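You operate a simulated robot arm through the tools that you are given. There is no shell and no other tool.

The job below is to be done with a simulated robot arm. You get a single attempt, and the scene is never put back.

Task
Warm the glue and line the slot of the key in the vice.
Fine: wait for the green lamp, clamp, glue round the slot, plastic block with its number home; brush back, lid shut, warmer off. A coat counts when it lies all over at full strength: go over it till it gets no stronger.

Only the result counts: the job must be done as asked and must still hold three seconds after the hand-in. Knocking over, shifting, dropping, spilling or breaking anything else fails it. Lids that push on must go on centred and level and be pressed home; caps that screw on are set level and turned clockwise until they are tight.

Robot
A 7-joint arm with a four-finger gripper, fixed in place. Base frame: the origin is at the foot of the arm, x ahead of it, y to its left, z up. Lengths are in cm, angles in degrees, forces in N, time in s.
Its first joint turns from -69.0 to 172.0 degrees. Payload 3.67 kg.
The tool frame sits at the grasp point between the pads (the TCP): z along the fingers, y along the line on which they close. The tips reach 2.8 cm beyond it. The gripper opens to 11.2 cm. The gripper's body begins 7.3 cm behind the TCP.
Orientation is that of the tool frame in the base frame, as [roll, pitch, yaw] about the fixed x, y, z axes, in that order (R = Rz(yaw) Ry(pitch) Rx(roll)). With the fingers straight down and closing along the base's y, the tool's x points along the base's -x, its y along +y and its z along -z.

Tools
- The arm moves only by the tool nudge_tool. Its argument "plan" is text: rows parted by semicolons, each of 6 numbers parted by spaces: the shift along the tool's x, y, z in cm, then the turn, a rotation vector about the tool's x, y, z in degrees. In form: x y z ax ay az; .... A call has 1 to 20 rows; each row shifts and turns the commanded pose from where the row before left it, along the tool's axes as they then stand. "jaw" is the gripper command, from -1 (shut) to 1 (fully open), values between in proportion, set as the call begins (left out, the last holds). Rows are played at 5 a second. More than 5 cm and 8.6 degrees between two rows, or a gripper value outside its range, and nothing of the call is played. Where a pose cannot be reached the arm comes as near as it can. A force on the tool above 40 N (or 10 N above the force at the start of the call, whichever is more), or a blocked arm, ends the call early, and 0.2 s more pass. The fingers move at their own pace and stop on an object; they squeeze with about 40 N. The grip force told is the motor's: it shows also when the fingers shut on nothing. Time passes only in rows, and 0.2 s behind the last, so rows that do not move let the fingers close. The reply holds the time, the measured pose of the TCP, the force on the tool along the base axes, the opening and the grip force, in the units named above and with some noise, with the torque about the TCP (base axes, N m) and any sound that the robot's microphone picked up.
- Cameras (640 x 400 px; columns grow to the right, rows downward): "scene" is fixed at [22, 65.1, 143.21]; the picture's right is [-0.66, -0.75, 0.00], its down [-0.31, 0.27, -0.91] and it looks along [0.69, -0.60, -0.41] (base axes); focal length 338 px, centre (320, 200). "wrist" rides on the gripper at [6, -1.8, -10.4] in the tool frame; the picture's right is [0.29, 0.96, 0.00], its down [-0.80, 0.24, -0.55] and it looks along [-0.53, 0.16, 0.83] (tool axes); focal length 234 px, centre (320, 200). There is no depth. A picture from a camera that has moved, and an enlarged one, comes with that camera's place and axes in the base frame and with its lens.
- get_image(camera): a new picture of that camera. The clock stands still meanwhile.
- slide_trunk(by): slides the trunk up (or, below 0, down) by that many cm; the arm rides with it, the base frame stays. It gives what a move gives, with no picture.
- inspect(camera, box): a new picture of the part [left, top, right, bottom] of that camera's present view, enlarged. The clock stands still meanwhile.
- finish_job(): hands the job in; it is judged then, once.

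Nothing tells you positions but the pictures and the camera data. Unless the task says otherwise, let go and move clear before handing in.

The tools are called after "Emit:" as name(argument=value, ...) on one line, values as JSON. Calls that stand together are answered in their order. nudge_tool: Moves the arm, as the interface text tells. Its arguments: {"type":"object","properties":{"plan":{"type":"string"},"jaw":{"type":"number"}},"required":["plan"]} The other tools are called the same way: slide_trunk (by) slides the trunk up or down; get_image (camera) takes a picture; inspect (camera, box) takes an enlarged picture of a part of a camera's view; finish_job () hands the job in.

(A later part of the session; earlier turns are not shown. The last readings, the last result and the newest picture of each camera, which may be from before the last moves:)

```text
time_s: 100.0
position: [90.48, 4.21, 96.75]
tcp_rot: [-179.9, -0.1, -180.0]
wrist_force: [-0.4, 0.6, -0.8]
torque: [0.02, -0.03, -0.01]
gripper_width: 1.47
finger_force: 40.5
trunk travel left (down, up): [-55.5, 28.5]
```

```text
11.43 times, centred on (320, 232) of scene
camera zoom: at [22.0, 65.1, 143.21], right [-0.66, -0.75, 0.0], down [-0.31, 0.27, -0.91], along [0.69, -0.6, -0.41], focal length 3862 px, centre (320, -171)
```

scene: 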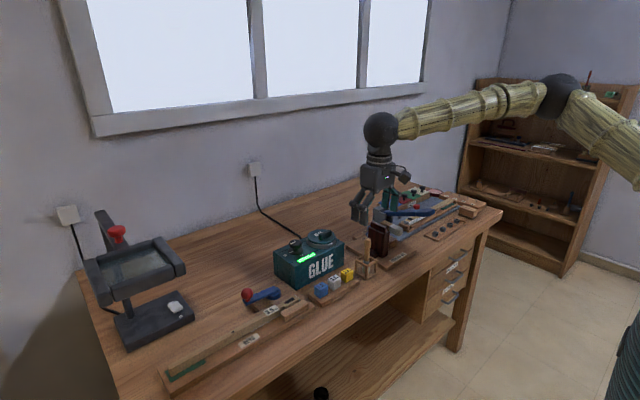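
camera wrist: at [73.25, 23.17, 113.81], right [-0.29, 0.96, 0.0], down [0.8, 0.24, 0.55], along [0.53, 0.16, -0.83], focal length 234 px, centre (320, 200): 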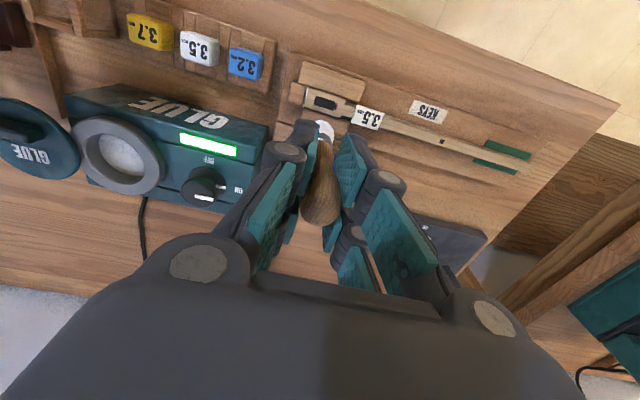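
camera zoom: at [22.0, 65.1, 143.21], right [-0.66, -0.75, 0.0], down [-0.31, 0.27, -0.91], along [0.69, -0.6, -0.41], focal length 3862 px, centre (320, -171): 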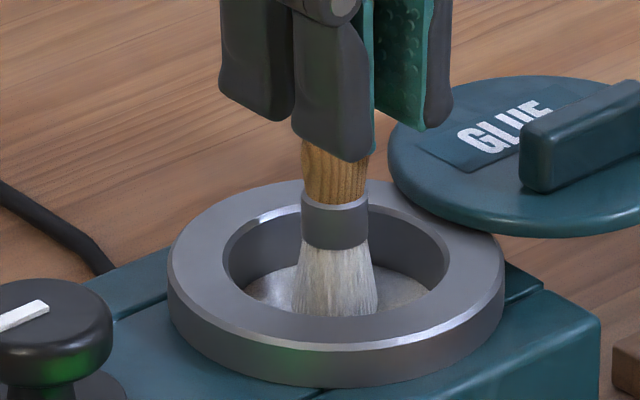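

Emit:
nudge_tool(plan="0 0 0.3 0 0 0; 0 0 0 0 0 0; 0 0 0 0 0 0; 0 0 -2 0 0 0; 0 0 -3 0 0 0; 0 0 -2.5 0 0 0; 0 0 0 0 0 0")

Emit:
inspect(camera="scene", box=[280, 180, 360, 250])

```text
time_s: 101.6
position: [90.57, 4.25, 103.89]
tcp_rot: [-180.0, 0.0, 180.0]
wrist_force: [0.4, 0.3, 0.2]
torque: [-0.02, 0.05, 0.04]
gripper_width: 1.46
finger_force: 39.8
trunk travel left (down, up): [-55.5, 28.5]
```

```text
5.71 times, centred on (320, 215) of scene
camera zoom: at [22.0, 65.1, 143.21], right [-0.66, -0.75, 0.0], down [-0.31, 0.27, -0.91], along [0.69, -0.6, -0.41], focal length 1931 px, centre (320, 114)
```

zoom: 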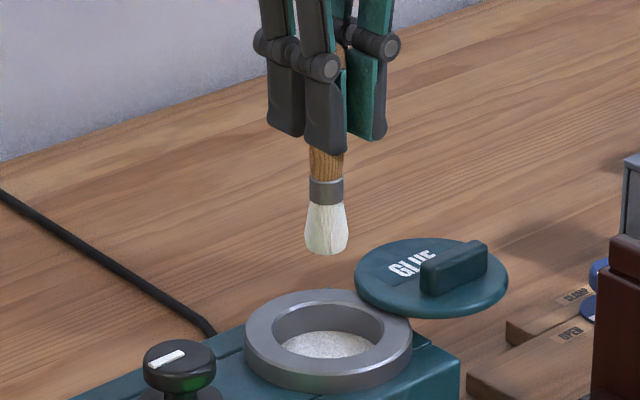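

Emit:
nudge_tool(plan="2.28 4.35 0.3 0 0 0; 2.28 4.35 0.3 0 0 0; 2.28 4.35 0.3 0 0 0; 2.28 4.35 0.3 0 0 0; 2.28 4.35 0.3 0 0 0; 0 0 3 0 0 0; 0 0 3 0 0 0; 0 0 2 0 0 0; 0 0 0 0 0 0")

Emit:
inspect(camera="wrist", box=[270, 70, 390, 170])

```text
time_s: 103.6
position: [79.02, 26.08, 94.58]
tcp_rot: [179.9, 0.0, 180.0]
wrist_force: [0.8, 0.3, -0.1]
torque: [-0.01, -0.01, 0.01]
gripper_width: 1.46
finger_force: 39.9
trunk travel left (down, up): [-55.5, 28.5]
```

```text
4.00 times, centred on (330, 120) of wrist
camera zoom: at [72.96, 24.25, 104.94], right [-0.29, 0.96, 0.0], down [0.8, 0.24, 0.55], along [0.53, 0.16, -0.83], focal length 937 px, centre (280, 520)
```

zoom: 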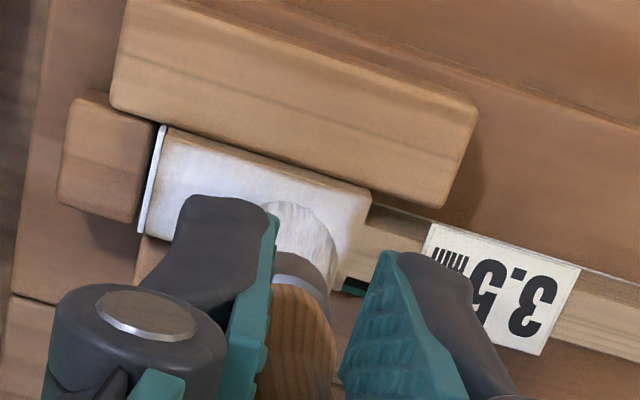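

Emit:
nudge_tool(plan="0 0 0.6 0 0 0; 0 0 0.4 0 0 0; 0 0.4 0 0 0 0; 0 0.4 0 0 0 0; 0 0.3 0 0 0 0; 0 -0.4 0 0 0 0; 0 -0.4 0 0 0 0; 0 -0.4 0 0 0 0; 0 -0.4 0 0 0 0; 0 -0.4 0 0 0 0; 0 -0.4 0 0 0 0; 0 -0.4 0 0 0 0; 0 -0.4 0 0 0 0; 0 -0.4 0 0 0 0; -0.35 0 0 0 0 0; 0 0.4 0 0 0 0; 0 0.4 0 0 0 0; 0 0.4 0 0 0 0; 0 0.4 0 0 0 0")

Emit:
nudge_tool(plan="0 0.4 0 0 0 0; 0 0.4 0 0 0 0; 0 0.4 0 0 0 0; 0 0.4 0 0 0 0; 0 0.4 0 0 0 0; 0.35 0 0 0 0 0; 0.35 0 0 0 0 0; 0 -0.4 0 0 0 0; 0 -0.4 0 0 0 0; 0 -0.4 0 0 0 0; 0 -0.4 0 0 0 0; 0 -0.4 0 0 0 0; 0 -0.4 0 0 0 0; 0 -0.4 0 0 0 0; 0 -0.4 0 0 0 0; 0 -0.4 0 0 0 0; 0 0 -2 0 0 0; -2.3 0.5 -2 0 0 0; 0 0 0 0 0 0")

Emit:
inspect(camera="scene", box=[260, 270, 310, 310])

Emit:
inspect(camera="wrist", box=[280, 60, 380, 140])

```text
time_s: 107.6
position: [79.41, 25.11, 93.64]
tcp_rot: [-180.0, 0.0, -179.9]
wrist_force: [0.5, -2.2, 9.0]
torque: [-0.23, -0.14, -0.02]
gripper_width: 1.48
finger_force: 40.4
trunk travel left (down, up): [-55.5, 28.5]
```

```text
time_s: 111.6
position: [81.15, 23.9, 97.56]
tcp_rot: [179.9, 0.0, -180.0]
wrist_force: [0.3, -1.1, -0.6]
torque: [0.0, -0.02, -0.01]
gripper_width: 1.49
finger_force: 40.5
trunk travel left (down, up): [-55.5, 28.5]
```

```text
10.00 times, centred on (285, 290) of scene
camera zoom: at [22.0, 65.1, 143.21], right [-0.66, -0.75, 0.0], down [-0.31, 0.27, -0.91], along [0.69, -0.6, -0.41], focal length 3379 px, centre (670, -700)
```

zoom: 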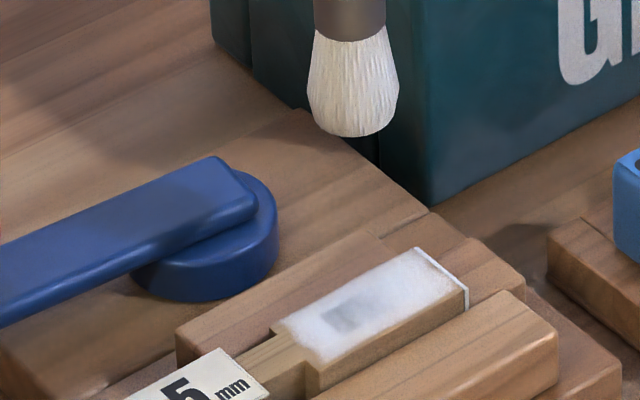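

```text
5.00 times, centred on (330, 100) of wrist
camera zoom: at [75.02, 22.12, 107.9], right [-0.29, 0.96, 0.0], down [0.8, 0.24, 0.55], along [0.53, 0.16, -0.83], focal length 1171 px, centre (270, 700)
```

zoom: 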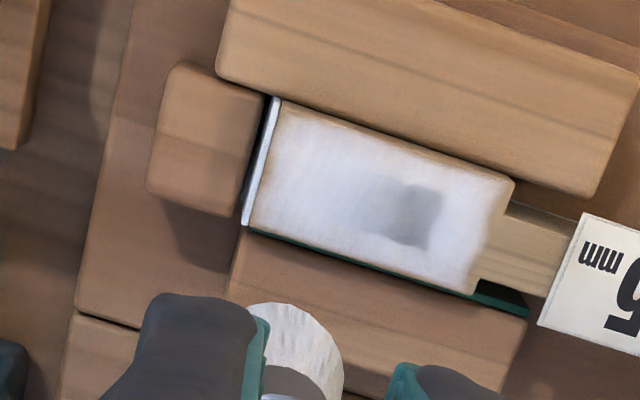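

A grey spot remains around (78.95, 26.2). I'll work the brush over that part in small loops with light pressure and compare.

Emit:
nudge_tool(plan="2.2 2.2 2 0 0 0; 0 0 1.7 0 0 0; 0 0 0.3 0 0 0; 0.3 0.2 0 0 0 0; 0.2 0.3 0 0 0 0; -0.2 0.3 0 0 0 0; -0.3 0.2 0 0 0 0; -0.3 -0.2 0 0 0 0; -0.2 -0.3 0 0 0 0; 0.2 -0.3 0 0 0 0; 0.3 -0.2 0 0 0 0; 0.3 0.2 0 0 0 0; 0.2 0.3 0 0 0 0; -0.2 0.3 0 0 0 0; -0.3 0.2 0 0 0 0; -0.3 -0.2 0 0 0 0; -0.2 -0.3 0 0 0 0; 0.2 -0.3 0 0 0 0; 0.3 -0.2 0 0 0 0; 0 0 0 0 0 0")

Emit:
inspect(camera="wrist", box=[270, 70, 390, 170])

Emit:
nudge_tool(plan="0 -0.4 0 0 0 0; 0 -0.4 0 0 0 0; 0 0.4 0 0 0 0; 0 0.4 0 0 0 0; 0 0.4 0 0 0 0; 0 0.3 0 0 0 0; 0 0 -2 0 0 0; -2.2 -2.8 -2 0 0 0; 0 0 0 0 0 0")

Emit:
inspect(camera="scene", box=[260, 270, 310, 310])

Emit:
inspect(camera="wrist", box=[280, 60, 380, 140])

```text
time_s: 115.8
position: [78.81, 26.21, 93.56]
tcp_rot: [-179.9, 0.0, 179.9]
wrist_force: [2.7, 0.1, 6.5]
torque: [0.1, -0.21, -0.03]
gripper_width: 1.47
finger_force: 39.6
trunk travel left (down, up): [-55.5, 28.5]
```

```text
4.00 times, centred on (330, 120) of wrist
camera zoom: at [72.8, 24.36, 103.87], right [-0.29, 0.96, 0.0], down [0.8, 0.24, 0.55], along [0.53, 0.16, -0.83], focal length 937 px, centre (280, 520)
```

zoom: 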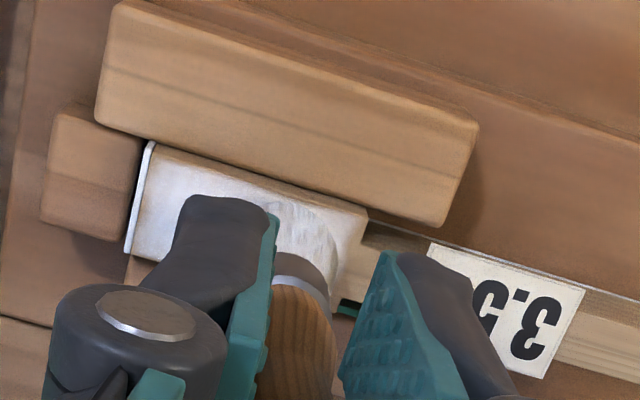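

```text
time_s: 117.8
position: [80.97, 24.11, 97.46]
tcp_rot: [-180.0, 0.0, 179.9]
wrist_force: [0.0, 0.8, -0.1]
torque: [0.0, 0.0, -0.01]
gripper_width: 1.43
finger_force: 40.3
trunk travel left (down, up): [-55.5, 28.5]
```

```text
10.00 times, centred on (285, 290) of scene
camera zoom: at [22.0, 65.1, 143.21], right [-0.66, -0.75, 0.0], down [-0.31, 0.27, -0.91], along [0.69, -0.6, -0.41], focal length 3379 px, centre (670, -700)
```

zoom: 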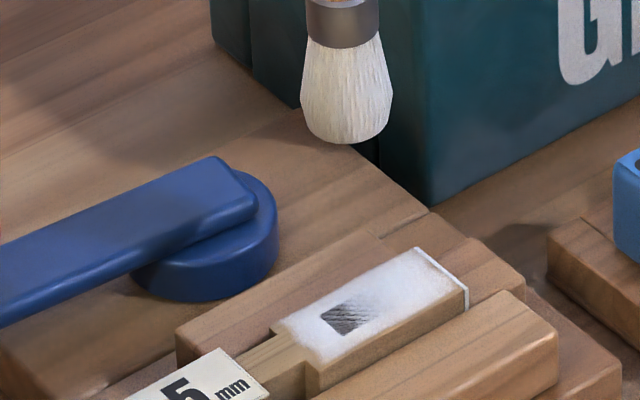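

```text
5.00 times, centred on (330, 100) of wrist
camera zoom: at [74.91, 22.46, 107.88], right [-0.29, 0.96, 0.0], down [0.8, 0.24, 0.55], along [0.53, 0.16, -0.83], focal length 1171 px, centre (270, 700)
```

zoom: 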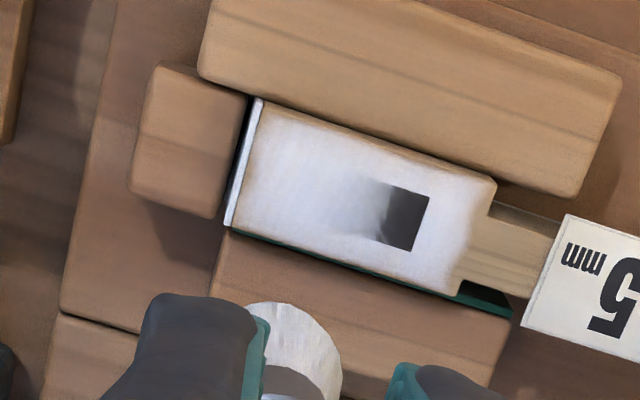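

Emit:
inspect(camera="wrist", box=[315, 75, 375, 125])

Emit:
inspect(camera="scene", box=[274, 288, 304, 310])

```text
8.00 times, centred on (345, 100) of wrist
camera zoom: at [74.91, 22.46, 107.88], right [-0.29, 0.96, 0.0], down [0.8, 0.24, 0.55], along [0.53, 0.16, -0.83], focal length 1873 px, centre (120, 1000)
```

zoom: 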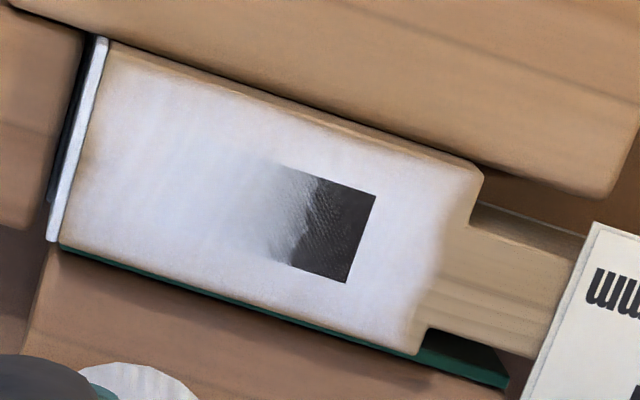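

```text
16.00 times, centred on (289, 299) of scene
camera zoom: at [22.0, 65.1, 143.21], right [-0.66, -0.75, 0.0], down [-0.31, 0.27, -0.91], along [0.69, -0.6, -0.41], focal length 5407 px, centre (816, -1384)
```

zoom: 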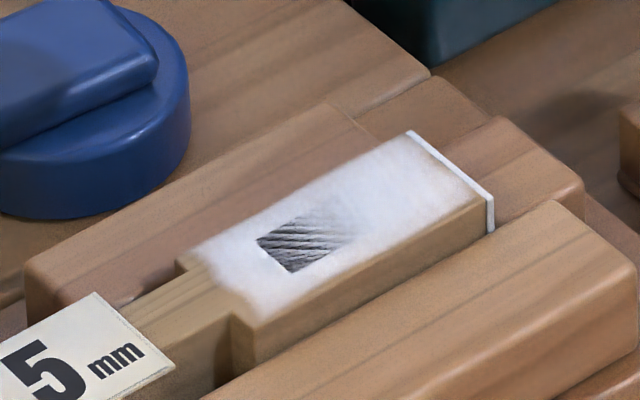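

The +y half of the slot still shows dark through the coat. I'll dip once more and make longer strokes reaching further toward +y.

Emit:
nudge_tool(plan="0 0 -3.5 0 0 0; -1.9 -3.98 -0.6 0 0 0; -1.9 -3.98 -0.6 0 0 0; -1.9 -3.98 -0.6 0 0 0; -1.9 -3.98 -0.6 0 0 0; -1.9 -3.98 -0.6 0 0 0; 0 0 0 0 0 0; 0 0 2.5 0 0 0; 0 0 2.5 0 0 0; 0 0 1.5 0 0 0; 0 0 0.9 0 0 0; 0 0 0 0 0 0; 0 0 0 0 0 0")

Emit:
inspect(camera="scene", box=[295, 215, 345, 250])

```text
time_s: 120.6
position: [90.6, 4.22, 96.64]
tcp_rot: [-180.0, 0.0, -179.9]
wrist_force: [-0.2, -0.5, -0.5]
torque: [0.01, 0.0, -0.05]
gripper_width: 1.47
finger_force: 39.6
trunk travel left (down, up): [-55.5, 28.5]
```

```text
11.43 times, centred on (320, 232) of scene
camera zoom: at [22.0, 65.1, 143.21], right [-0.66, -0.75, 0.0], down [-0.31, 0.27, -0.91], along [0.69, -0.6, -0.41], focal length 3862 px, centre (320, -171)
```

zoom: 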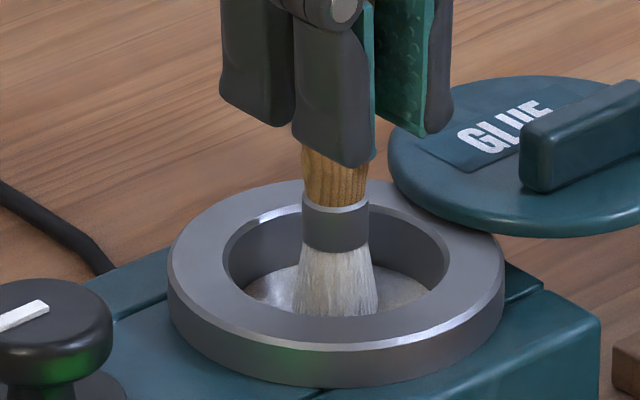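

Emit:
nudge_tool(plan="0 0 0.2 0 0 0; 0 0 0 0 0 0; 0 0 -2.5 0 0 0; 0 0 -2.5 0 0 0; 0 0 -2.5 0 0 0; 2.32 4.3 0.3 0 0 0; 2.32 4.3 0.3 0 0 0; 2.32 4.3 0.3 0 0 0; 2.32 4.3 0.3 0 0 0; 2.32 4.3 0.3 0 0 0; 0 0 3 0 0 0; 0 0 3 0 0 0; 0 0 1.7 0 0 0; 0 0 0 0 0 0")

Emit:
inspect(camera="scene", box=[250, 260, 320, 315])

```text
time_s: 123.6
position: [79.11, 25.73, 94.73]
tcp_rot: [180.0, -0.1, -180.0]
wrist_force: [0.0, 0.6, -1.0]
torque: [-0.02, 0.02, 0.0]
gripper_width: 1.44
finger_force: 40.2
trunk travel left (down, up): [-55.5, 28.5]
```

```text
7.27 times, centred on (285, 288) of scene
camera zoom: at [22.0, 65.1, 143.21], right [-0.66, -0.75, 0.0], down [-0.31, 0.27, -0.91], along [0.69, -0.6, -0.41], focal length 2458 px, centre (574, -436)
```

zoom: 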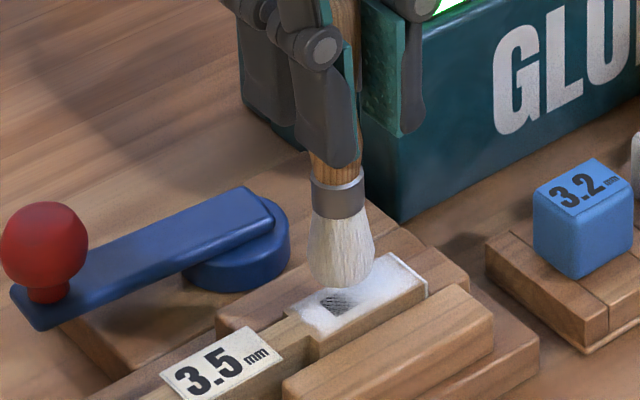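

Emit:
nudge_tool(plan="0 0 0.6 0 0 0; 0 0 0.45 0 0 0; 0 0.4 0 0 0 0; 0 0.4 0 0 0 0; 0 0.4 0 0 0 0; 0 0.4 0 0 0 0; 0 0.4 0 0 0 0; 0 -0.4 0 0 0 0; 0 -0.4 0 0 0 0; 0 -0.4 0 0 0 0; 0 -0.4 0 0 0 0; 0 -0.4 0 0 0 0; 0 -0.4 0 0 0 0; 0 -0.4 0 0 0 0; 0 -0.4 0 0 0 0; 0 -0.4 0 0 0 0; 0 -0.4 0 0 0 0; 0 -0.4 0 0 0 0")

Emit:
nudge_tool(plan="0.35 0 0 0 0 0; 0 0.4 0 0 0 0; 0 0.4 0 0 0 0; 0 0.4 0 0 0 0; 0 0.4 0 0 0 0; 0 0.4 0 0 0 0; 0 0.4 0 0 0 0; 0 0.4 0 0 0 0; 0 0.4 0 0 0 0; 0 0.4 0 0 0 0; 0 0.4 0 0 0 0; -0.35 0 0 0 0 0; -0.35 0 0 0 0 0; 0 -0.4 0 0 0 0; 0 -0.4 0 0 0 0; 0 -0.4 0 0 0 0; 0 -0.4 0 0 0 0; 0 -0.4 0 0 0 0; 0 -0.4 0 0 0 0; 0 -0.4 0 0 0 0")

Emit:
nudge_tool(plan="0 -0.4 0 0 0 0; 0 -0.4 0 0 0 0; 0 -0.4 0 0 0 0; 0.35 0 0 0 0 0; 0 0.4 0 0 0 0; 0 0.4 0 0 0 0; 0 0.4 0 0 0 0; 0 0.4 0 0 0 0; 0 0.4 0 0 0 0; 0 0 -2 0 0 0; -2.2 -1.5 -2 0 0 0; 0 0 0 0 0 0")

Emit:
inspect(camera="wrist", box=[280, 60, 380, 140])

Emit:
inspect(camera="scene", box=[260, 270, 310, 310])

```text
time_s: 127.4
position: [79.02, 23.17, 93.62]
tcp_rot: [-180.0, 0.0, 179.9]
wrist_force: [0.0, -0.3, -0.3]
torque: [0.01, 0.01, 0.0]
gripper_width: 1.43
finger_force: 40.0
trunk travel left (down, up): [-55.5, 28.5]
```

```text
time_s: 131.6
position: [79.37, 24.45, 93.7]
tcp_rot: [-180.0, 0.0, -180.0]
wrist_force: [0.1, -0.4, -0.6]
torque: [-0.01, -0.03, -0.04]
gripper_width: 1.45
finger_force: 40.0
trunk travel left (down, up): [-55.5, 28.5]
```

```text
time_s: 134.2
position: [81.22, 23.72, 97.65]
tcp_rot: [-180.0, -0.1, 179.9]
wrist_force: [-0.4, -0.6, -0.4]
torque: [-0.01, -0.01, -0.03]
gripper_width: 1.45
finger_force: 39.8
trunk travel left (down, up): [-55.5, 28.5]
```

```text
5.00 times, centred on (330, 100) of wrist
camera zoom: at [75.11, 22.02, 107.99], right [-0.29, 0.96, 0.0], down [0.8, 0.24, 0.55], along [0.53, 0.16, -0.83], focal length 1171 px, centre (270, 700)
```

zoom: 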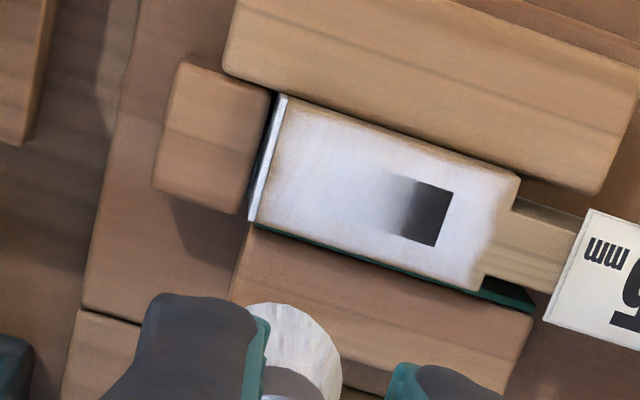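

```text
10.00 times, centred on (285, 290) of scene
camera zoom: at [22.0, 65.1, 143.21], right [-0.66, -0.75, 0.0], down [-0.31, 0.27, -0.91], along [0.69, -0.6, -0.41], focal length 3379 px, centre (670, -700)
```

zoom: 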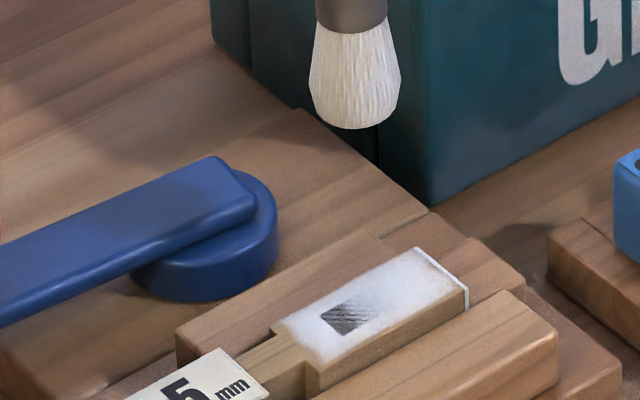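

This round barely touched (force ≈ 0) because the brush has slid up a little in the grip. I'll go back lower to regain about 5 N of contact.

Emit:
nudge_tool(plan="2.1 1.6 2 0 0 0; 0 0 2 0 0 0; 0 0 0.2 0 0 0; 0 0 0.15 0 0 0; 0 0 0 0 0 0")

Emit:
inspect(camera="scene", box=[250, 260, 320, 315])

```text
time_s: 135.4
position: [79.01, 25.34, 93.58]
tcp_rot: [180.0, 0.1, 179.9]
wrist_force: [1.1, 1.0, 14.2]
torque: [0.08, -0.27, -0.01]
gripper_width: 1.45
finger_force: 40.0
trunk travel left (down, up): [-55.5, 28.5]
```

```text
7.27 times, centred on (285, 288) of scene
camera zoom: at [22.0, 65.1, 143.21], right [-0.66, -0.75, 0.0], down [-0.31, 0.27, -0.91], along [0.69, -0.6, -0.41], focal length 2458 px, centre (574, -436)
```

zoom: 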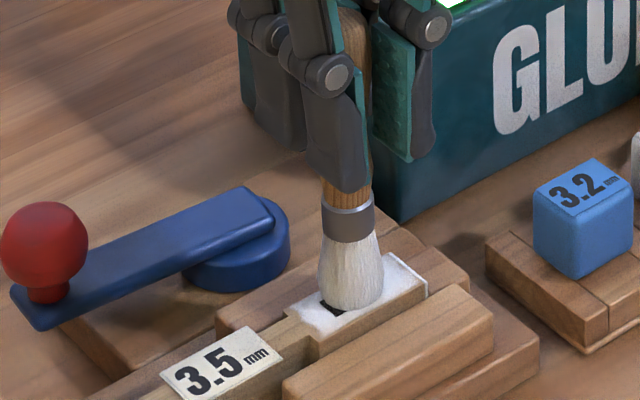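

Emit:
nudge_tool(plan="0 0 -0.1 0 0 0; 0 0.4 0 0 0 0; 0 0.4 0 0 0 0; 0 0.4 0 0 0 0; 0 0.4 0 0 0 0; 0 0.4 0 0 0 0; 0 -0.4 0 0 0 0; 0 -0.4 0 0 0 0; 0 -0.4 0 0 0 0; 0 -0.4 0 0 0 0; 0 -0.4 0 0 0 0; 0 -0.4 0 0 0 0; 0 -0.4 0 0 0 0; 0 -0.4 0 0 0 0; 0 -0.4 0 0 0 0; 0 -0.3 0 0 0 0")

Emit:
nudge_tool(plan="0.35 0 0 0 0 0; 0 0.4 0 0 0 0; 0 0.4 0 0 0 0; 0 0.4 0 0 0 0; 0 0.4 0 0 0 0; 0 0.4 0 0 0 0; 0 0.4 0 0 0 0; 0 0.4 0 0 0 0; 0 0.4 0 0 0 0; 0 0.4 0 0 0 0; 0 0.3 0 0 0 0")

Emit:
nudge_tool(plan="-0.35 0 0 0 0 0; -0.35 0 0 0 0 0; 0 -0.4 0 0 0 0; 0 -0.4 0 0 0 0; 0 -0.4 0 0 0 0; 0 -0.4 0 0 0 0; 0 -0.4 0 0 0 0; 0 -0.4 0 0 0 0; 0 -0.4 0 0 0 0; 0 -0.4 0 0 0 0; 0 -0.4 0 0 0 0; 0 -0.3 0 0 0 0; 0 0 -2 0 0 0; -1.8 0.5 -2 0 0 0; 0 0 0 0 0 0")

Emit:
inspect(camera="wrist", box=[280, 60, 380, 140])

Emit:
inspect(camera="scene", box=[260, 270, 310, 310])

```text
time_s: 138.8
position: [79.0, 23.43, 93.47]
tcp_rot: [-180.0, -0.1, 180.0]
wrist_force: [0.1, 3.1, 8.0]
torque: [0.27, 0.04, -0.02]
gripper_width: 1.46
finger_force: 39.0
trunk travel left (down, up): [-55.5, 28.5]
```

```text
time_s: 141.2
position: [78.72, 27.3, 93.47]
tcp_rot: [-180.0, 0.0, 179.9]
wrist_force: [-0.7, -3.2, 8.7]
torque: [-0.29, 0.06, 0.0]
gripper_width: 1.43
finger_force: 40.4
trunk travel left (down, up): [-55.5, 28.5]
```

```text
time_s: 144.4
position: [81.38, 23.94, 97.55]
tcp_rot: [179.9, -0.1, 179.9]
wrist_force: [-0.2, 0.4, 0.0]
torque: [0.01, 0.02, 0.01]
gripper_width: 1.49
finger_force: 39.6
trunk travel left (down, up): [-55.5, 28.5]
```

```text
5.00 times, centred on (330, 100) of wrist
camera zoom: at [75.2, 22.14, 107.81], right [-0.29, 0.96, 0.0], down [0.8, 0.24, 0.55], along [0.53, 0.16, -0.83], focal length 1171 px, centre (270, 700)
```

zoom: 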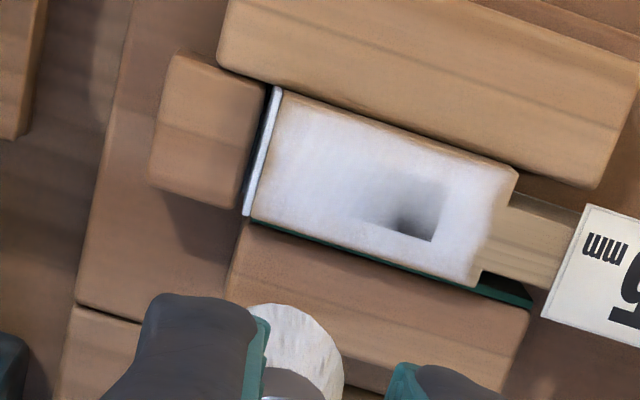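

```text
10.00 times, centred on (285, 290) of scene
camera zoom: at [22.0, 65.1, 143.21], right [-0.66, -0.75, 0.0], down [-0.31, 0.27, -0.91], along [0.69, -0.6, -0.41], focal length 3379 px, centre (670, -700)
```

zoom: 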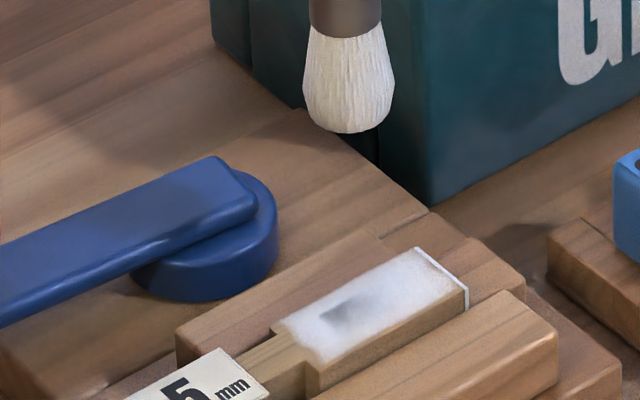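

The dark spot's look changes from pass to pass. I'll wait a few seconds without touching to see whether it changes with time alone.

Emit:
nudge_tool(plan="0 0 0 0 0 0; 0 0 0 0 0 0; 0 0 0 0 0 0; 0 0 0 0 0 0; 0 0 0 0 0 0; 0 0 0 0 0 0; 0 0 0 0 0 0; 0 0 0 0 0 0; 0 0 0 0 0 0; 0 0 0 0 0 0; 0 0 0 0 0 0; 0 0 0 0 0 0; 0 0 0 0 0 0; 0 0 0 0 0 0; 0 0 0 0 0 0")

Emit:
inspect(camera="wrist", box=[280, 60, 380, 140])

Emit:
inspect(camera="wrist", box=[315, 70, 375, 120])

Emit:
inspect(camera="scene", box=[274, 288, 304, 310])

```text
time_s: 147.6
position: [81.22, 23.96, 97.54]
tcp_rot: [-180.0, 0.1, -180.0]
wrist_force: [0.1, 0.2, -1.0]
torque: [0.03, -0.02, 0.02]
gripper_width: 1.44
finger_force: 40.0
trunk travel left (down, up): [-55.5, 28.5]
```

```text
5.00 times, centred on (330, 100) of wrist
camera zoom: at [75.21, 22.18, 107.78], right [-0.29, 0.96, 0.0], down [0.8, 0.24, 0.55], along [0.53, 0.16, -0.83], focal length 1171 px, centre (270, 700)
```

zoom: 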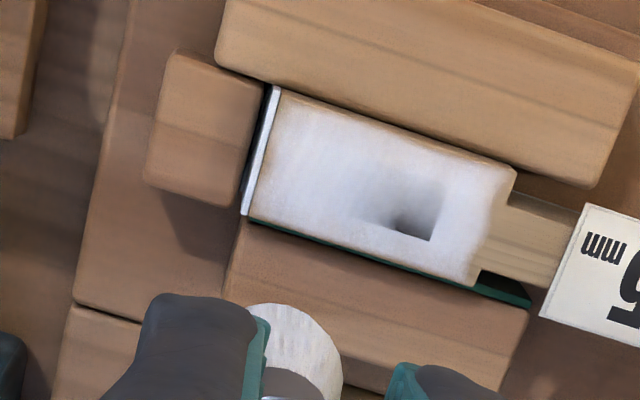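

```text
8.00 times, centred on (345, 95) of wrist
camera zoom: at [75.21, 22.18, 107.78], right [-0.29, 0.96, 0.0], down [0.8, 0.24, 0.55], along [0.53, 0.16, -0.83], focal length 1873 px, centre (120, 1040)
```

zoom: 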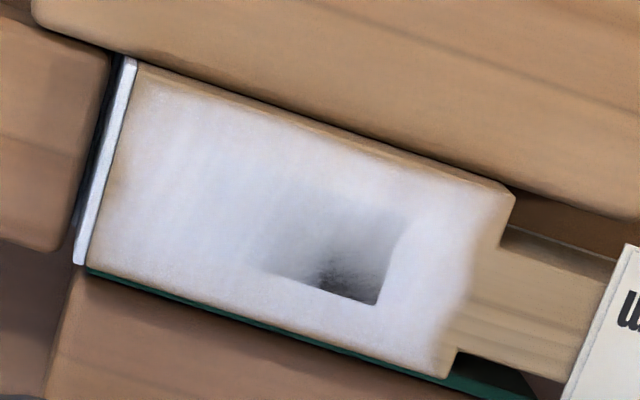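

```text
16.00 times, centred on (289, 299) of scene
camera zoom: at [22.0, 65.1, 143.21], right [-0.66, -0.75, 0.0], down [-0.31, 0.27, -0.91], along [0.69, -0.6, -0.41], focal length 5407 px, centre (816, -1384)
```

zoom: 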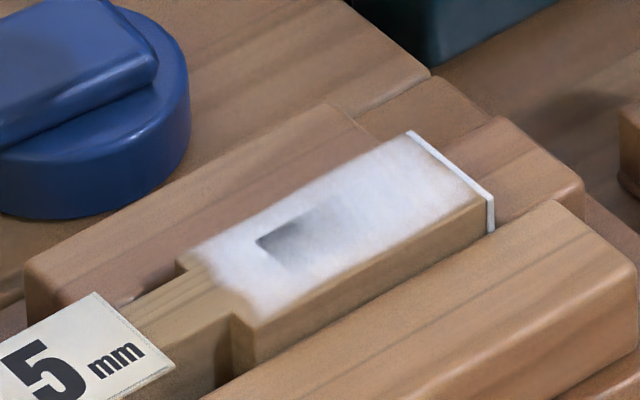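

The look is stable over time, so brushing is what changes it. I'll dip afresh and make controlled single strokes, checking after each one.

Emit:
nudge_tool(plan="0 0 -3.5 0 0 0; -1.86 -3.94 -0.6 0 0 0; -1.86 -3.94 -0.6 0 0 0; -1.86 -3.94 -0.6 0 0 0; -1.86 -3.94 -0.6 0 0 0; -1.86 -3.94 -0.6 0 0 0; 0 0 0 0 0 0; 0 0 2.5 0 0 0; 0 0 2.5 0 0 0; 0 0 1.5 0 0 0; 0 0 0.8 0 0 0; 0 0.3 0 0 0 0; 0 -0.6 0 0 0 0; 0 0.3 0 0 0 0; 0 0 -2.5 0 0 0; 0 0 -2.5 0 0 0; 0 0 -2.3 0 0 0; 0 0 0 0 0 0")

Emit:
inspect(camera="scene", box=[280, 180, 360, 250])

```text
time_s: 151.4
position: [90.67, 4.21, 103.99]
tcp_rot: [-180.0, 0.0, -179.9]
wrist_force: [0.3, 0.5, 0.4]
torque: [0.04, 0.04, -0.01]
gripper_width: 1.47
finger_force: 40.7
trunk travel left (down, up): [-55.5, 28.5]
```

```text
5.71 times, centred on (320, 215) of scene
camera zoom: at [22.0, 65.1, 143.21], right [-0.66, -0.75, 0.0], down [-0.31, 0.27, -0.91], along [0.69, -0.6, -0.41], focal length 1931 px, centre (320, 114)
```

zoom: 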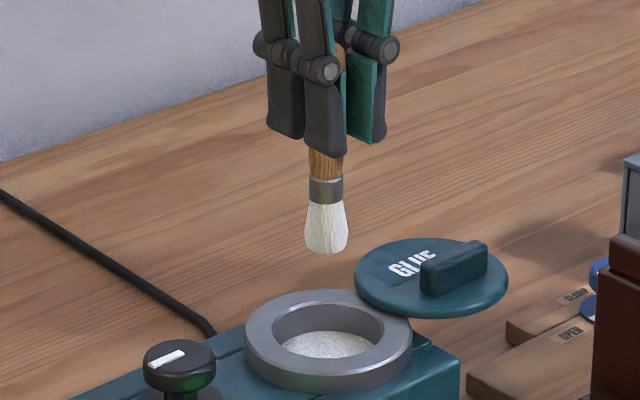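

Emit:
nudge_tool(plan="2.26 4.3 0.3 0 0 0; 2.26 4.3 0.3 0 0 0; 2.26 4.3 0.3 0 0 0; 2.26 4.3 0.3 0 0 0; 2.26 4.3 0.3 0 0 0; 0 0 3 0 0 0; 0 0 3 0 0 0; 0 0 2.2 0 0 0; 0 0 0.8 0 0 0; 0 0.4 0 0 0 0; 0 0.4 0 0 0 0; 0 0.4 0 0 0 0; 0 0.4 0 0 0 0; 0 0 0 0 0 0")

Emit:
nudge_tool(plan="0 0 -2 0 0 0; -1.9 -3.3 -2 0 0 0; 0 0 0 0 0 0")

Emit:
inspect(camera="wrist", box=[315, 70, 375, 120])

Emit:
inspect(camera="scene", box=[274, 288, 304, 310])

```text
time_s: 154.4
position: [79.15, 27.39, 93.38]
tcp_rot: [179.9, 0.1, -179.9]
wrist_force: [0.9, -1.1, 2.5]
torque: [-0.07, -0.03, -0.01]
gripper_width: 1.47
finger_force: 40.3
trunk travel left (down, up): [-55.5, 28.5]
```

```text
time_s: 155.2
position: [81.06, 24.33, 97.39]
tcp_rot: [-179.9, 0.1, 179.9]
wrist_force: [0.5, 1.2, -0.8]
torque: [-0.07, 0.01, 0.03]
gripper_width: 1.46
finger_force: 40.0
trunk travel left (down, up): [-55.5, 28.5]
```

```text
8.00 times, centred on (345, 95) of wrist
camera zoom: at [74.94, 22.51, 107.79], right [-0.29, 0.96, 0.0], down [0.8, 0.24, 0.55], along [0.53, 0.16, -0.83], focal length 1873 px, centre (120, 1040)
```

zoom: 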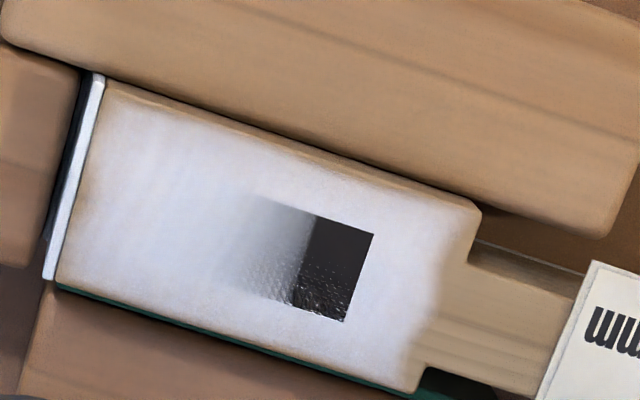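

```text
16.00 times, centred on (289, 299) of scene
camera zoom: at [22.0, 65.1, 143.21], right [-0.66, -0.75, 0.0], down [-0.31, 0.27, -0.91], along [0.69, -0.6, -0.41], focal length 5407 px, centre (816, -1384)
```

zoom: 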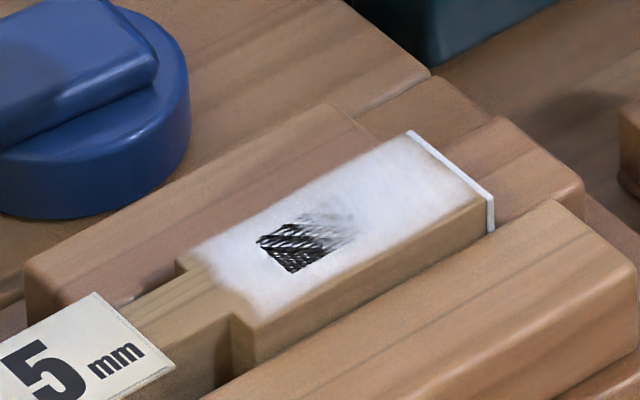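

A fresh stroke made the slot's +y half come out crisp and dark, while the −y half is hazy white. I'll do the same over the −y half to see how it responds.

Emit:
nudge_tool(plan="2 1.4 2 0 0 0; 0 0 1.9 0 0 0; 0 0 0.1 0 0 0; 0 -0.35 0 0 0 0; 0 -0.35 0 0 0 0; 0 -0.35 0 0 0 0; 0 -0.35 0 0 0 0; 0 -0.35 0 0 0 0; 0 -0.35 0 0 0 0; 0 0 0 0 0 0")

Emit:
nudge_tool(plan="0 0 -2 0 0 0; -2 0.8 -2 0 0 0; 0 0 0 0 0 0")

Emit:
inspect(camera="wrist", box=[315, 70, 375, 120])

Emit:
inspect(camera="scene", box=[274, 288, 304, 310])

```text
time_s: 157.4
position: [79.08, 23.41, 93.41]
tcp_rot: [-180.0, 0.0, -179.9]
wrist_force: [0.2, -1.2, 1.4]
torque: [-0.02, -0.01, 0.03]
gripper_width: 1.43
finger_force: 40.0
trunk travel left (down, up): [-55.5, 28.5]
```

```text
time_s: 158.2
position: [81.05, 24.2, 97.49]
tcp_rot: [-180.0, 0.0, -179.9]
wrist_force: [0.4, -0.1, -0.5]
torque: [0.01, 0.02, 0.0]
gripper_width: 1.47
finger_force: 39.8
trunk travel left (down, up): [-55.5, 28.5]
```

```text
8.00 times, centred on (345, 95) of wrist
camera zoom: at [74.96, 22.3, 107.8], right [-0.29, 0.96, 0.0], down [0.8, 0.24, 0.55], along [0.53, 0.16, -0.83], focal length 1873 px, centre (120, 1040)
```

zoom: 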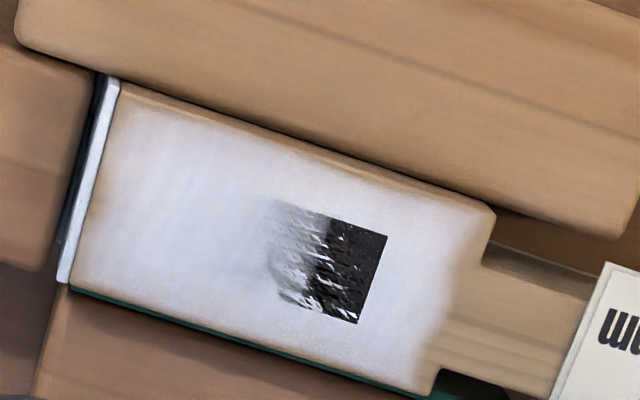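

```text
16.00 times, centred on (289, 299) of scene
camera zoom: at [22.0, 65.1, 143.21], right [-0.66, -0.75, 0.0], down [-0.31, 0.27, -0.91], along [0.69, -0.6, -0.41], focal length 5407 px, centre (816, -1384)
```

zoom: 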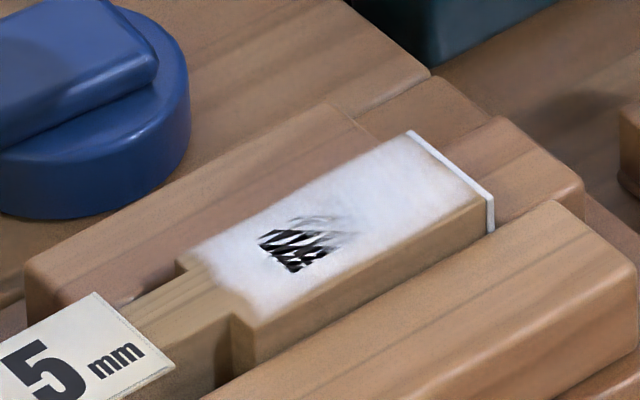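

The streaky pattern looks like two coplanar surfaces flickering in the render, not missing glue. The coat is white everywhere else. For certainty I'll dip once more and do a complete final set of strokes over the whole head.

Emit:
nudge_tool(plan="0 0 -3.5 0 0 0; -1.9 -3.98 -0.6 0 0 0; -1.9 -3.98 -0.6 0 0 0; -1.9 -3.98 -0.6 0 0 0; -1.9 -3.98 -0.6 0 0 0; -1.9 -3.98 -0.6 0 0 0; 0 0 0 0 0 0; 0 0 2.5 0 0 0; 0 0 2.5 0 0 0; 0 0 1.5 0 0 0; 0 0 0.8 0 0 0; 0 0.3 0 0 0 0; 0 -0.6 0 0 0 0; 0 0.3 0 0 0 0; 0 0 -2.5 0 0 0; 0 0 -2.5 0 0 0; 0 0 -2.3 0 0 0; 0 0 0 0 0 0")

Emit:
nudge_tool(plan="2.3 4.0 0.3 0 0 0; 2.3 4.0 0.3 0 0 0; 2.3 4.0 0.3 0 0 0; 2.3 4.0 0.3 0 0 0; 2.3 3.7 0.3 0 0 0; 0 0 3 0 0 0; 0 0 3 0 0 0; 0 0 2.2 0 0 0; 0 0 0.8 0 0 0; 0 0 0 0 0 0")

Emit:
inspect(camera="scene", box=[250, 260, 320, 315])

```text
time_s: 162.0
position: [90.7, 4.29, 103.82]
tcp_rot: [180.0, 0.1, 179.9]
wrist_force: [0.1, 0.1, -1.2]
torque: [0.0, -0.01, 0.02]
gripper_width: 1.46
finger_force: 39.7
trunk travel left (down, up): [-55.5, 28.5]
```

```text
time_s: 164.2
position: [79.16, 24.04, 93.35]
tcp_rot: [180.0, -0.1, -180.0]
wrist_force: [-0.1, -0.1, 1.8]
torque: [0.04, 0.0, -0.04]
gripper_width: 1.43
finger_force: 40.2
trunk travel left (down, up): [-55.5, 28.5]
```

```text
7.27 times, centred on (285, 288) of scene
camera zoom: at [22.0, 65.1, 143.21], right [-0.66, -0.75, 0.0], down [-0.31, 0.27, -0.91], along [0.69, -0.6, -0.41], focal length 2458 px, centre (574, -436)
```

zoom: 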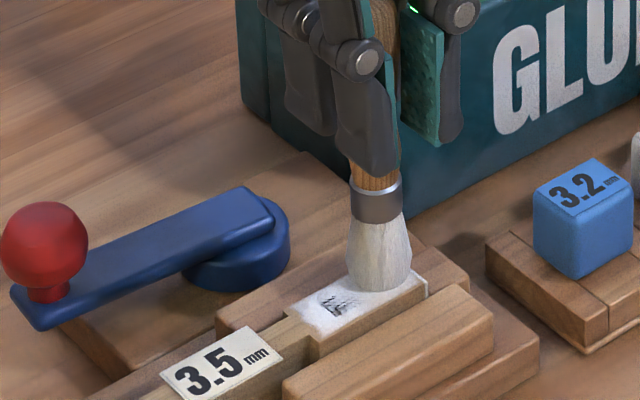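

Emit:
nudge_tool(plan="0 -0.35 0.06 0 0 0; 0 -0.35 0 0 0 0; 0 0.4 0 0 0 0; 0 0.4 0 0 0 0; 0 0.4 0 0 0 0; 0 0.4 0 0 0 0; 0 0.4 0 0 0 0; 0 0.4 0 0 0 0; 0 0.4 0 0 0 0; 0 0.4 0 0 0 0; 0 0.4 0 0 0 0; 0 0.4 0 0 0 0; 0 0.2 0 0 0 0; 0.4 0 0 0 0 0")

Emit:
nudge_tool(plan="0 -0.4 0 0 0 0; 0 -0.4 0 0 0 0; 0 -0.4 0 0 0 0; 0 -0.4 0 0 0 0; 0 -0.4 0 0 0 0; 0 -0.4 0 0 0 0; 0 -0.4 0 0 0 0; 0 -0.4 0 0 0 0; 0 -0.4 0 0 0 0; 0 -0.4 0 0 0 0; 0 -0.2 0 0 0 0; -0.4 0 0 0 0 0; -0.4 0 0 0 0 0")

Emit:
nudge_tool(plan="0 0.4 0 0 0 0; 0 0.4 0 0 0 0; 0 0.4 0 0 0 0; 0 0.4 0 0 0 0; 0 0.4 0 0 0 0; 0 0.4 0 0 0 0; 0 0.4 0 0 0 0; 0 0.4 0 0 0 0; 0 0.4 0 0 0 0; 0 0.4 0 0 0 0; 0 0.2 0 0 0 0; 0 0 -2 0 0 0; -1.8 -3.5 -2 0 0 0; 0 0 0 0 0 0")

Emit:
inspect(camera="wrist", box=[315, 70, 375, 120])

Emit:
inspect(camera="scene", box=[274, 288, 304, 310])

```text
time_s: 167.2
position: [78.62, 27.53, 93.51]
tcp_rot: [-180.0, 0.1, 179.9]
wrist_force: [1.3, 0.4, 6.5]
torque: [0.01, -0.15, -0.01]
gripper_width: 1.45
finger_force: 40.1
trunk travel left (down, up): [-55.5, 28.5]
```

```text
time_s: 170.0
position: [79.47, 23.21, 93.35]
tcp_rot: [180.0, 0.0, 179.9]
wrist_force: [-1.5, 0.3, 1.6]
torque: [0.06, 0.06, -0.03]
gripper_width: 1.45
finger_force: 39.7
trunk travel left (down, up): [-55.5, 28.5]
```

```text
time_s: 173.0
position: [81.27, 24.24, 97.3]
tcp_rot: [-179.9, 0.0, -179.8]
wrist_force: [-0.4, 1.0, -0.1]
torque: [-0.02, -0.01, 0.03]
gripper_width: 1.46
finger_force: 40.6
trunk travel left (down, up): [-55.5, 28.5]
```

```text
8.00 times, centred on (345, 95) of wrist
camera zoom: at [75.18, 22.42, 107.74], right [-0.29, 0.96, 0.0], down [0.8, 0.24, 0.55], along [0.53, 0.16, -0.83], focal length 1873 px, centre (120, 1040)
```

zoom: 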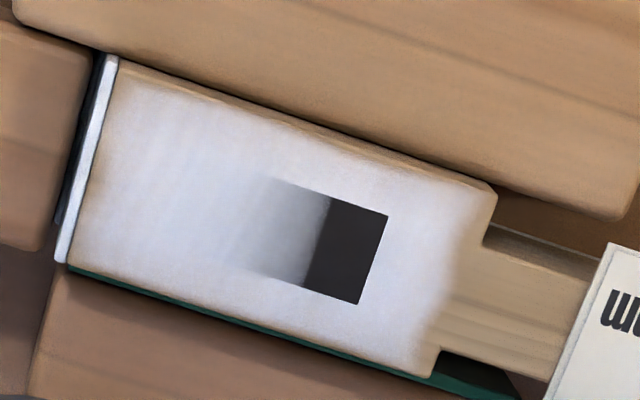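

```text
16.00 times, centred on (289, 299) of scene
camera zoom: at [22.0, 65.1, 143.21], right [-0.66, -0.75, 0.0], down [-0.31, 0.27, -0.91], along [0.69, -0.6, -0.41], focal length 5407 px, centre (816, -1384)
```

zoom: 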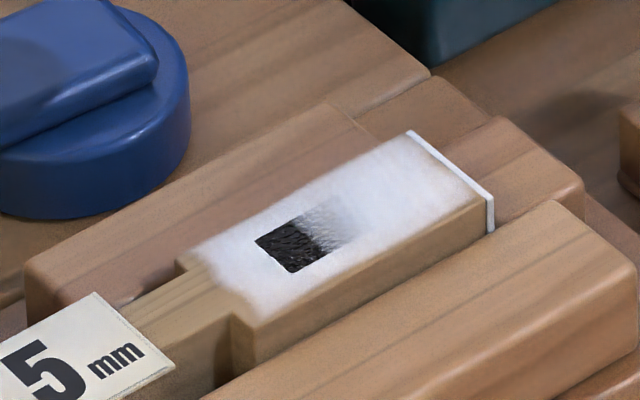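

The coat is uniformly white and no longer changing. I'll now return the brush to its cage, centred near (76.8, −2.1), travelling high and then checking alignment above it.

Emit:
nudge_tool(plan="0 0 -3.5 0 0 0; 0 0 -3.5 0 0 0; 0.73 -4.42 0 0 0 0; 0.73 -4.42 0 0 0 0; 0.73 -4.42 0 0 0 0; 0.73 -4.42 0 0 0 0; 0.73 -4.42 0 0 0 0; 0.73 -4.42 0 0 0 0; 0 0 0 0 0 0")

Emit:
nudge_tool(plan="0 0 3.5 0 0 0; 0 0 3 0 0 0; 0 0 1.2 0 0 0; 0 0 0 0 0 0")

Emit:
get_image(camera="wrist")

Emit:
inspect(camera="wrist", box=[270, 60, 370, 150])

Emit:
inspect(camera="scene", box=[340, 220, 400, 290])

```text
time_s: 175.0
position: [76.82, -2.48, 104.33]
tcp_rot: [-179.9, -0.1, -180.0]
wrist_force: [0.6, 1.4, 0.2]
torque: [0.0, -0.02, -0.01]
gripper_width: 1.44
finger_force: 40.0
trunk travel left (down, up): [-55.5, 28.5]
```

```text
time_s: 176.0
position: [76.9, -2.54, 96.66]
tcp_rot: [180.0, 0.0, -179.9]
wrist_force: [0.2, -0.5, -1.2]
torque: [0.02, -0.01, 0.01]
gripper_width: 1.43
finger_force: 40.0
trunk travel left (down, up): [-55.5, 28.5]
```

```text
taken
camera wrist: at [70.82, -4.35, 107.03], right [-0.29, 0.96, 0.0], down [0.8, 0.24, 0.55], along [0.53, 0.16, -0.83], focal length 234 px, centre (320, 200)
```

wrist: 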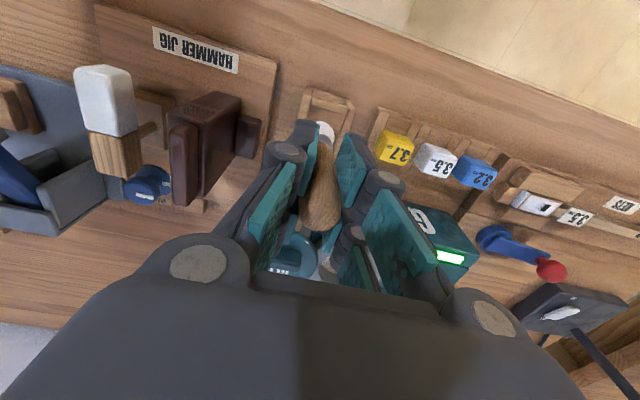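

```text
4.44 times, centred on (320, 105) of wrist
camera zoom: at [70.82, -4.35, 107.03], right [-0.29, 0.96, 0.0], down [0.8, 0.24, 0.55], along [0.53, 0.16, -0.83], focal length 1041 px, centre (320, 622)
```

zoom: 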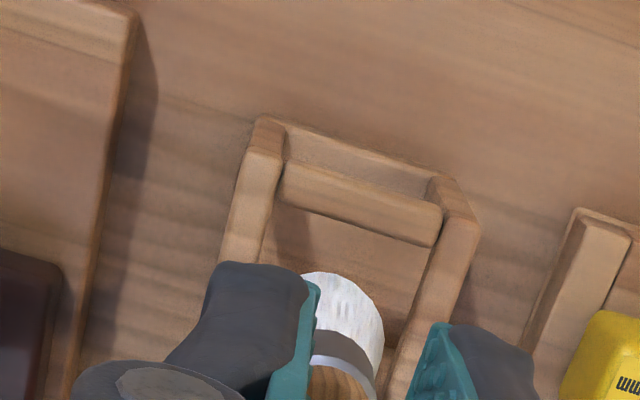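

```text
5.71 times, centred on (370, 255) of scene
camera zoom: at [22.0, 65.1, 143.21], right [-0.66, -0.75, 0.0], down [-0.31, 0.27, -0.91], along [0.69, -0.6, -0.41], focal length 1931 px, centre (34, -114)
```

zoom: 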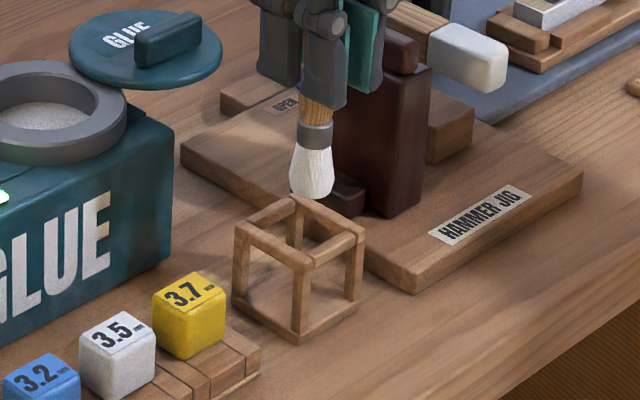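

The cage centre works out at about (77.07, −2.2), and the tip sits at TCP + (0, 0.15). I'll shift slightly and lower the brush into the cage.

Emit:
nudge_tool(plan="-0.25 0.18 0 0 0 0; 0 0 1.5 0 0 0; 0 0 1.5 0 0 0; 0 0 0 0 0 0")

Emit:
inspect(camera="scene", box=[340, 220, 400, 290])

Emit:
inspect(camera="wrist", box=[270, 60, 370, 150])

```text
time_s: 177.0
position: [77.11, -2.38, 93.73]
tcp_rot: [179.9, 0.1, 180.0]
wrist_force: [0.7, -0.3, -0.7]
torque: [0.01, 0.03, 0.03]
gripper_width: 1.44
finger_force: 40.2
trunk travel left (down, up): [-55.5, 28.5]
```

```text
5.71 times, centred on (370, 255) of scene
camera zoom: at [22.0, 65.1, 143.21], right [-0.66, -0.75, 0.0], down [-0.31, 0.27, -0.91], along [0.69, -0.6, -0.41], focal length 1931 px, centre (34, -114)
```

zoom: 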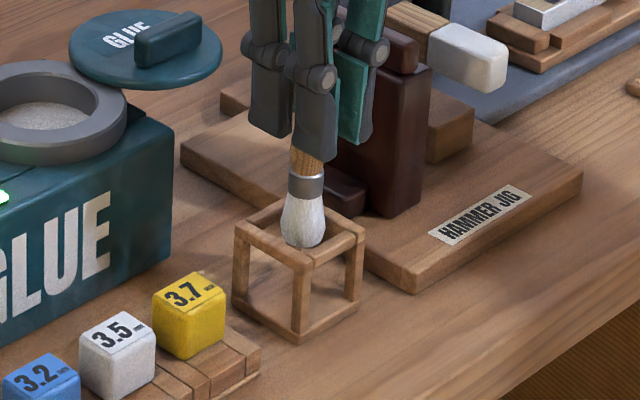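

```text
4.44 times, centred on (320, 105) of wrist
camera zoom: at [71.06, -4.19, 103.98], right [-0.29, 0.96, 0.0], down [0.8, 0.24, 0.55], along [0.53, 0.16, -0.83], focal length 1041 px, centre (320, 622)
```

zoom: 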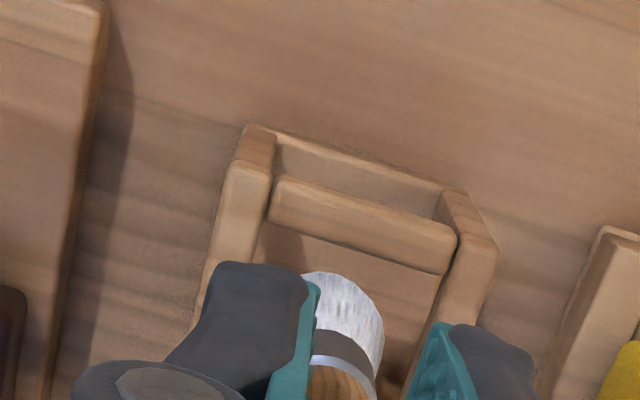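

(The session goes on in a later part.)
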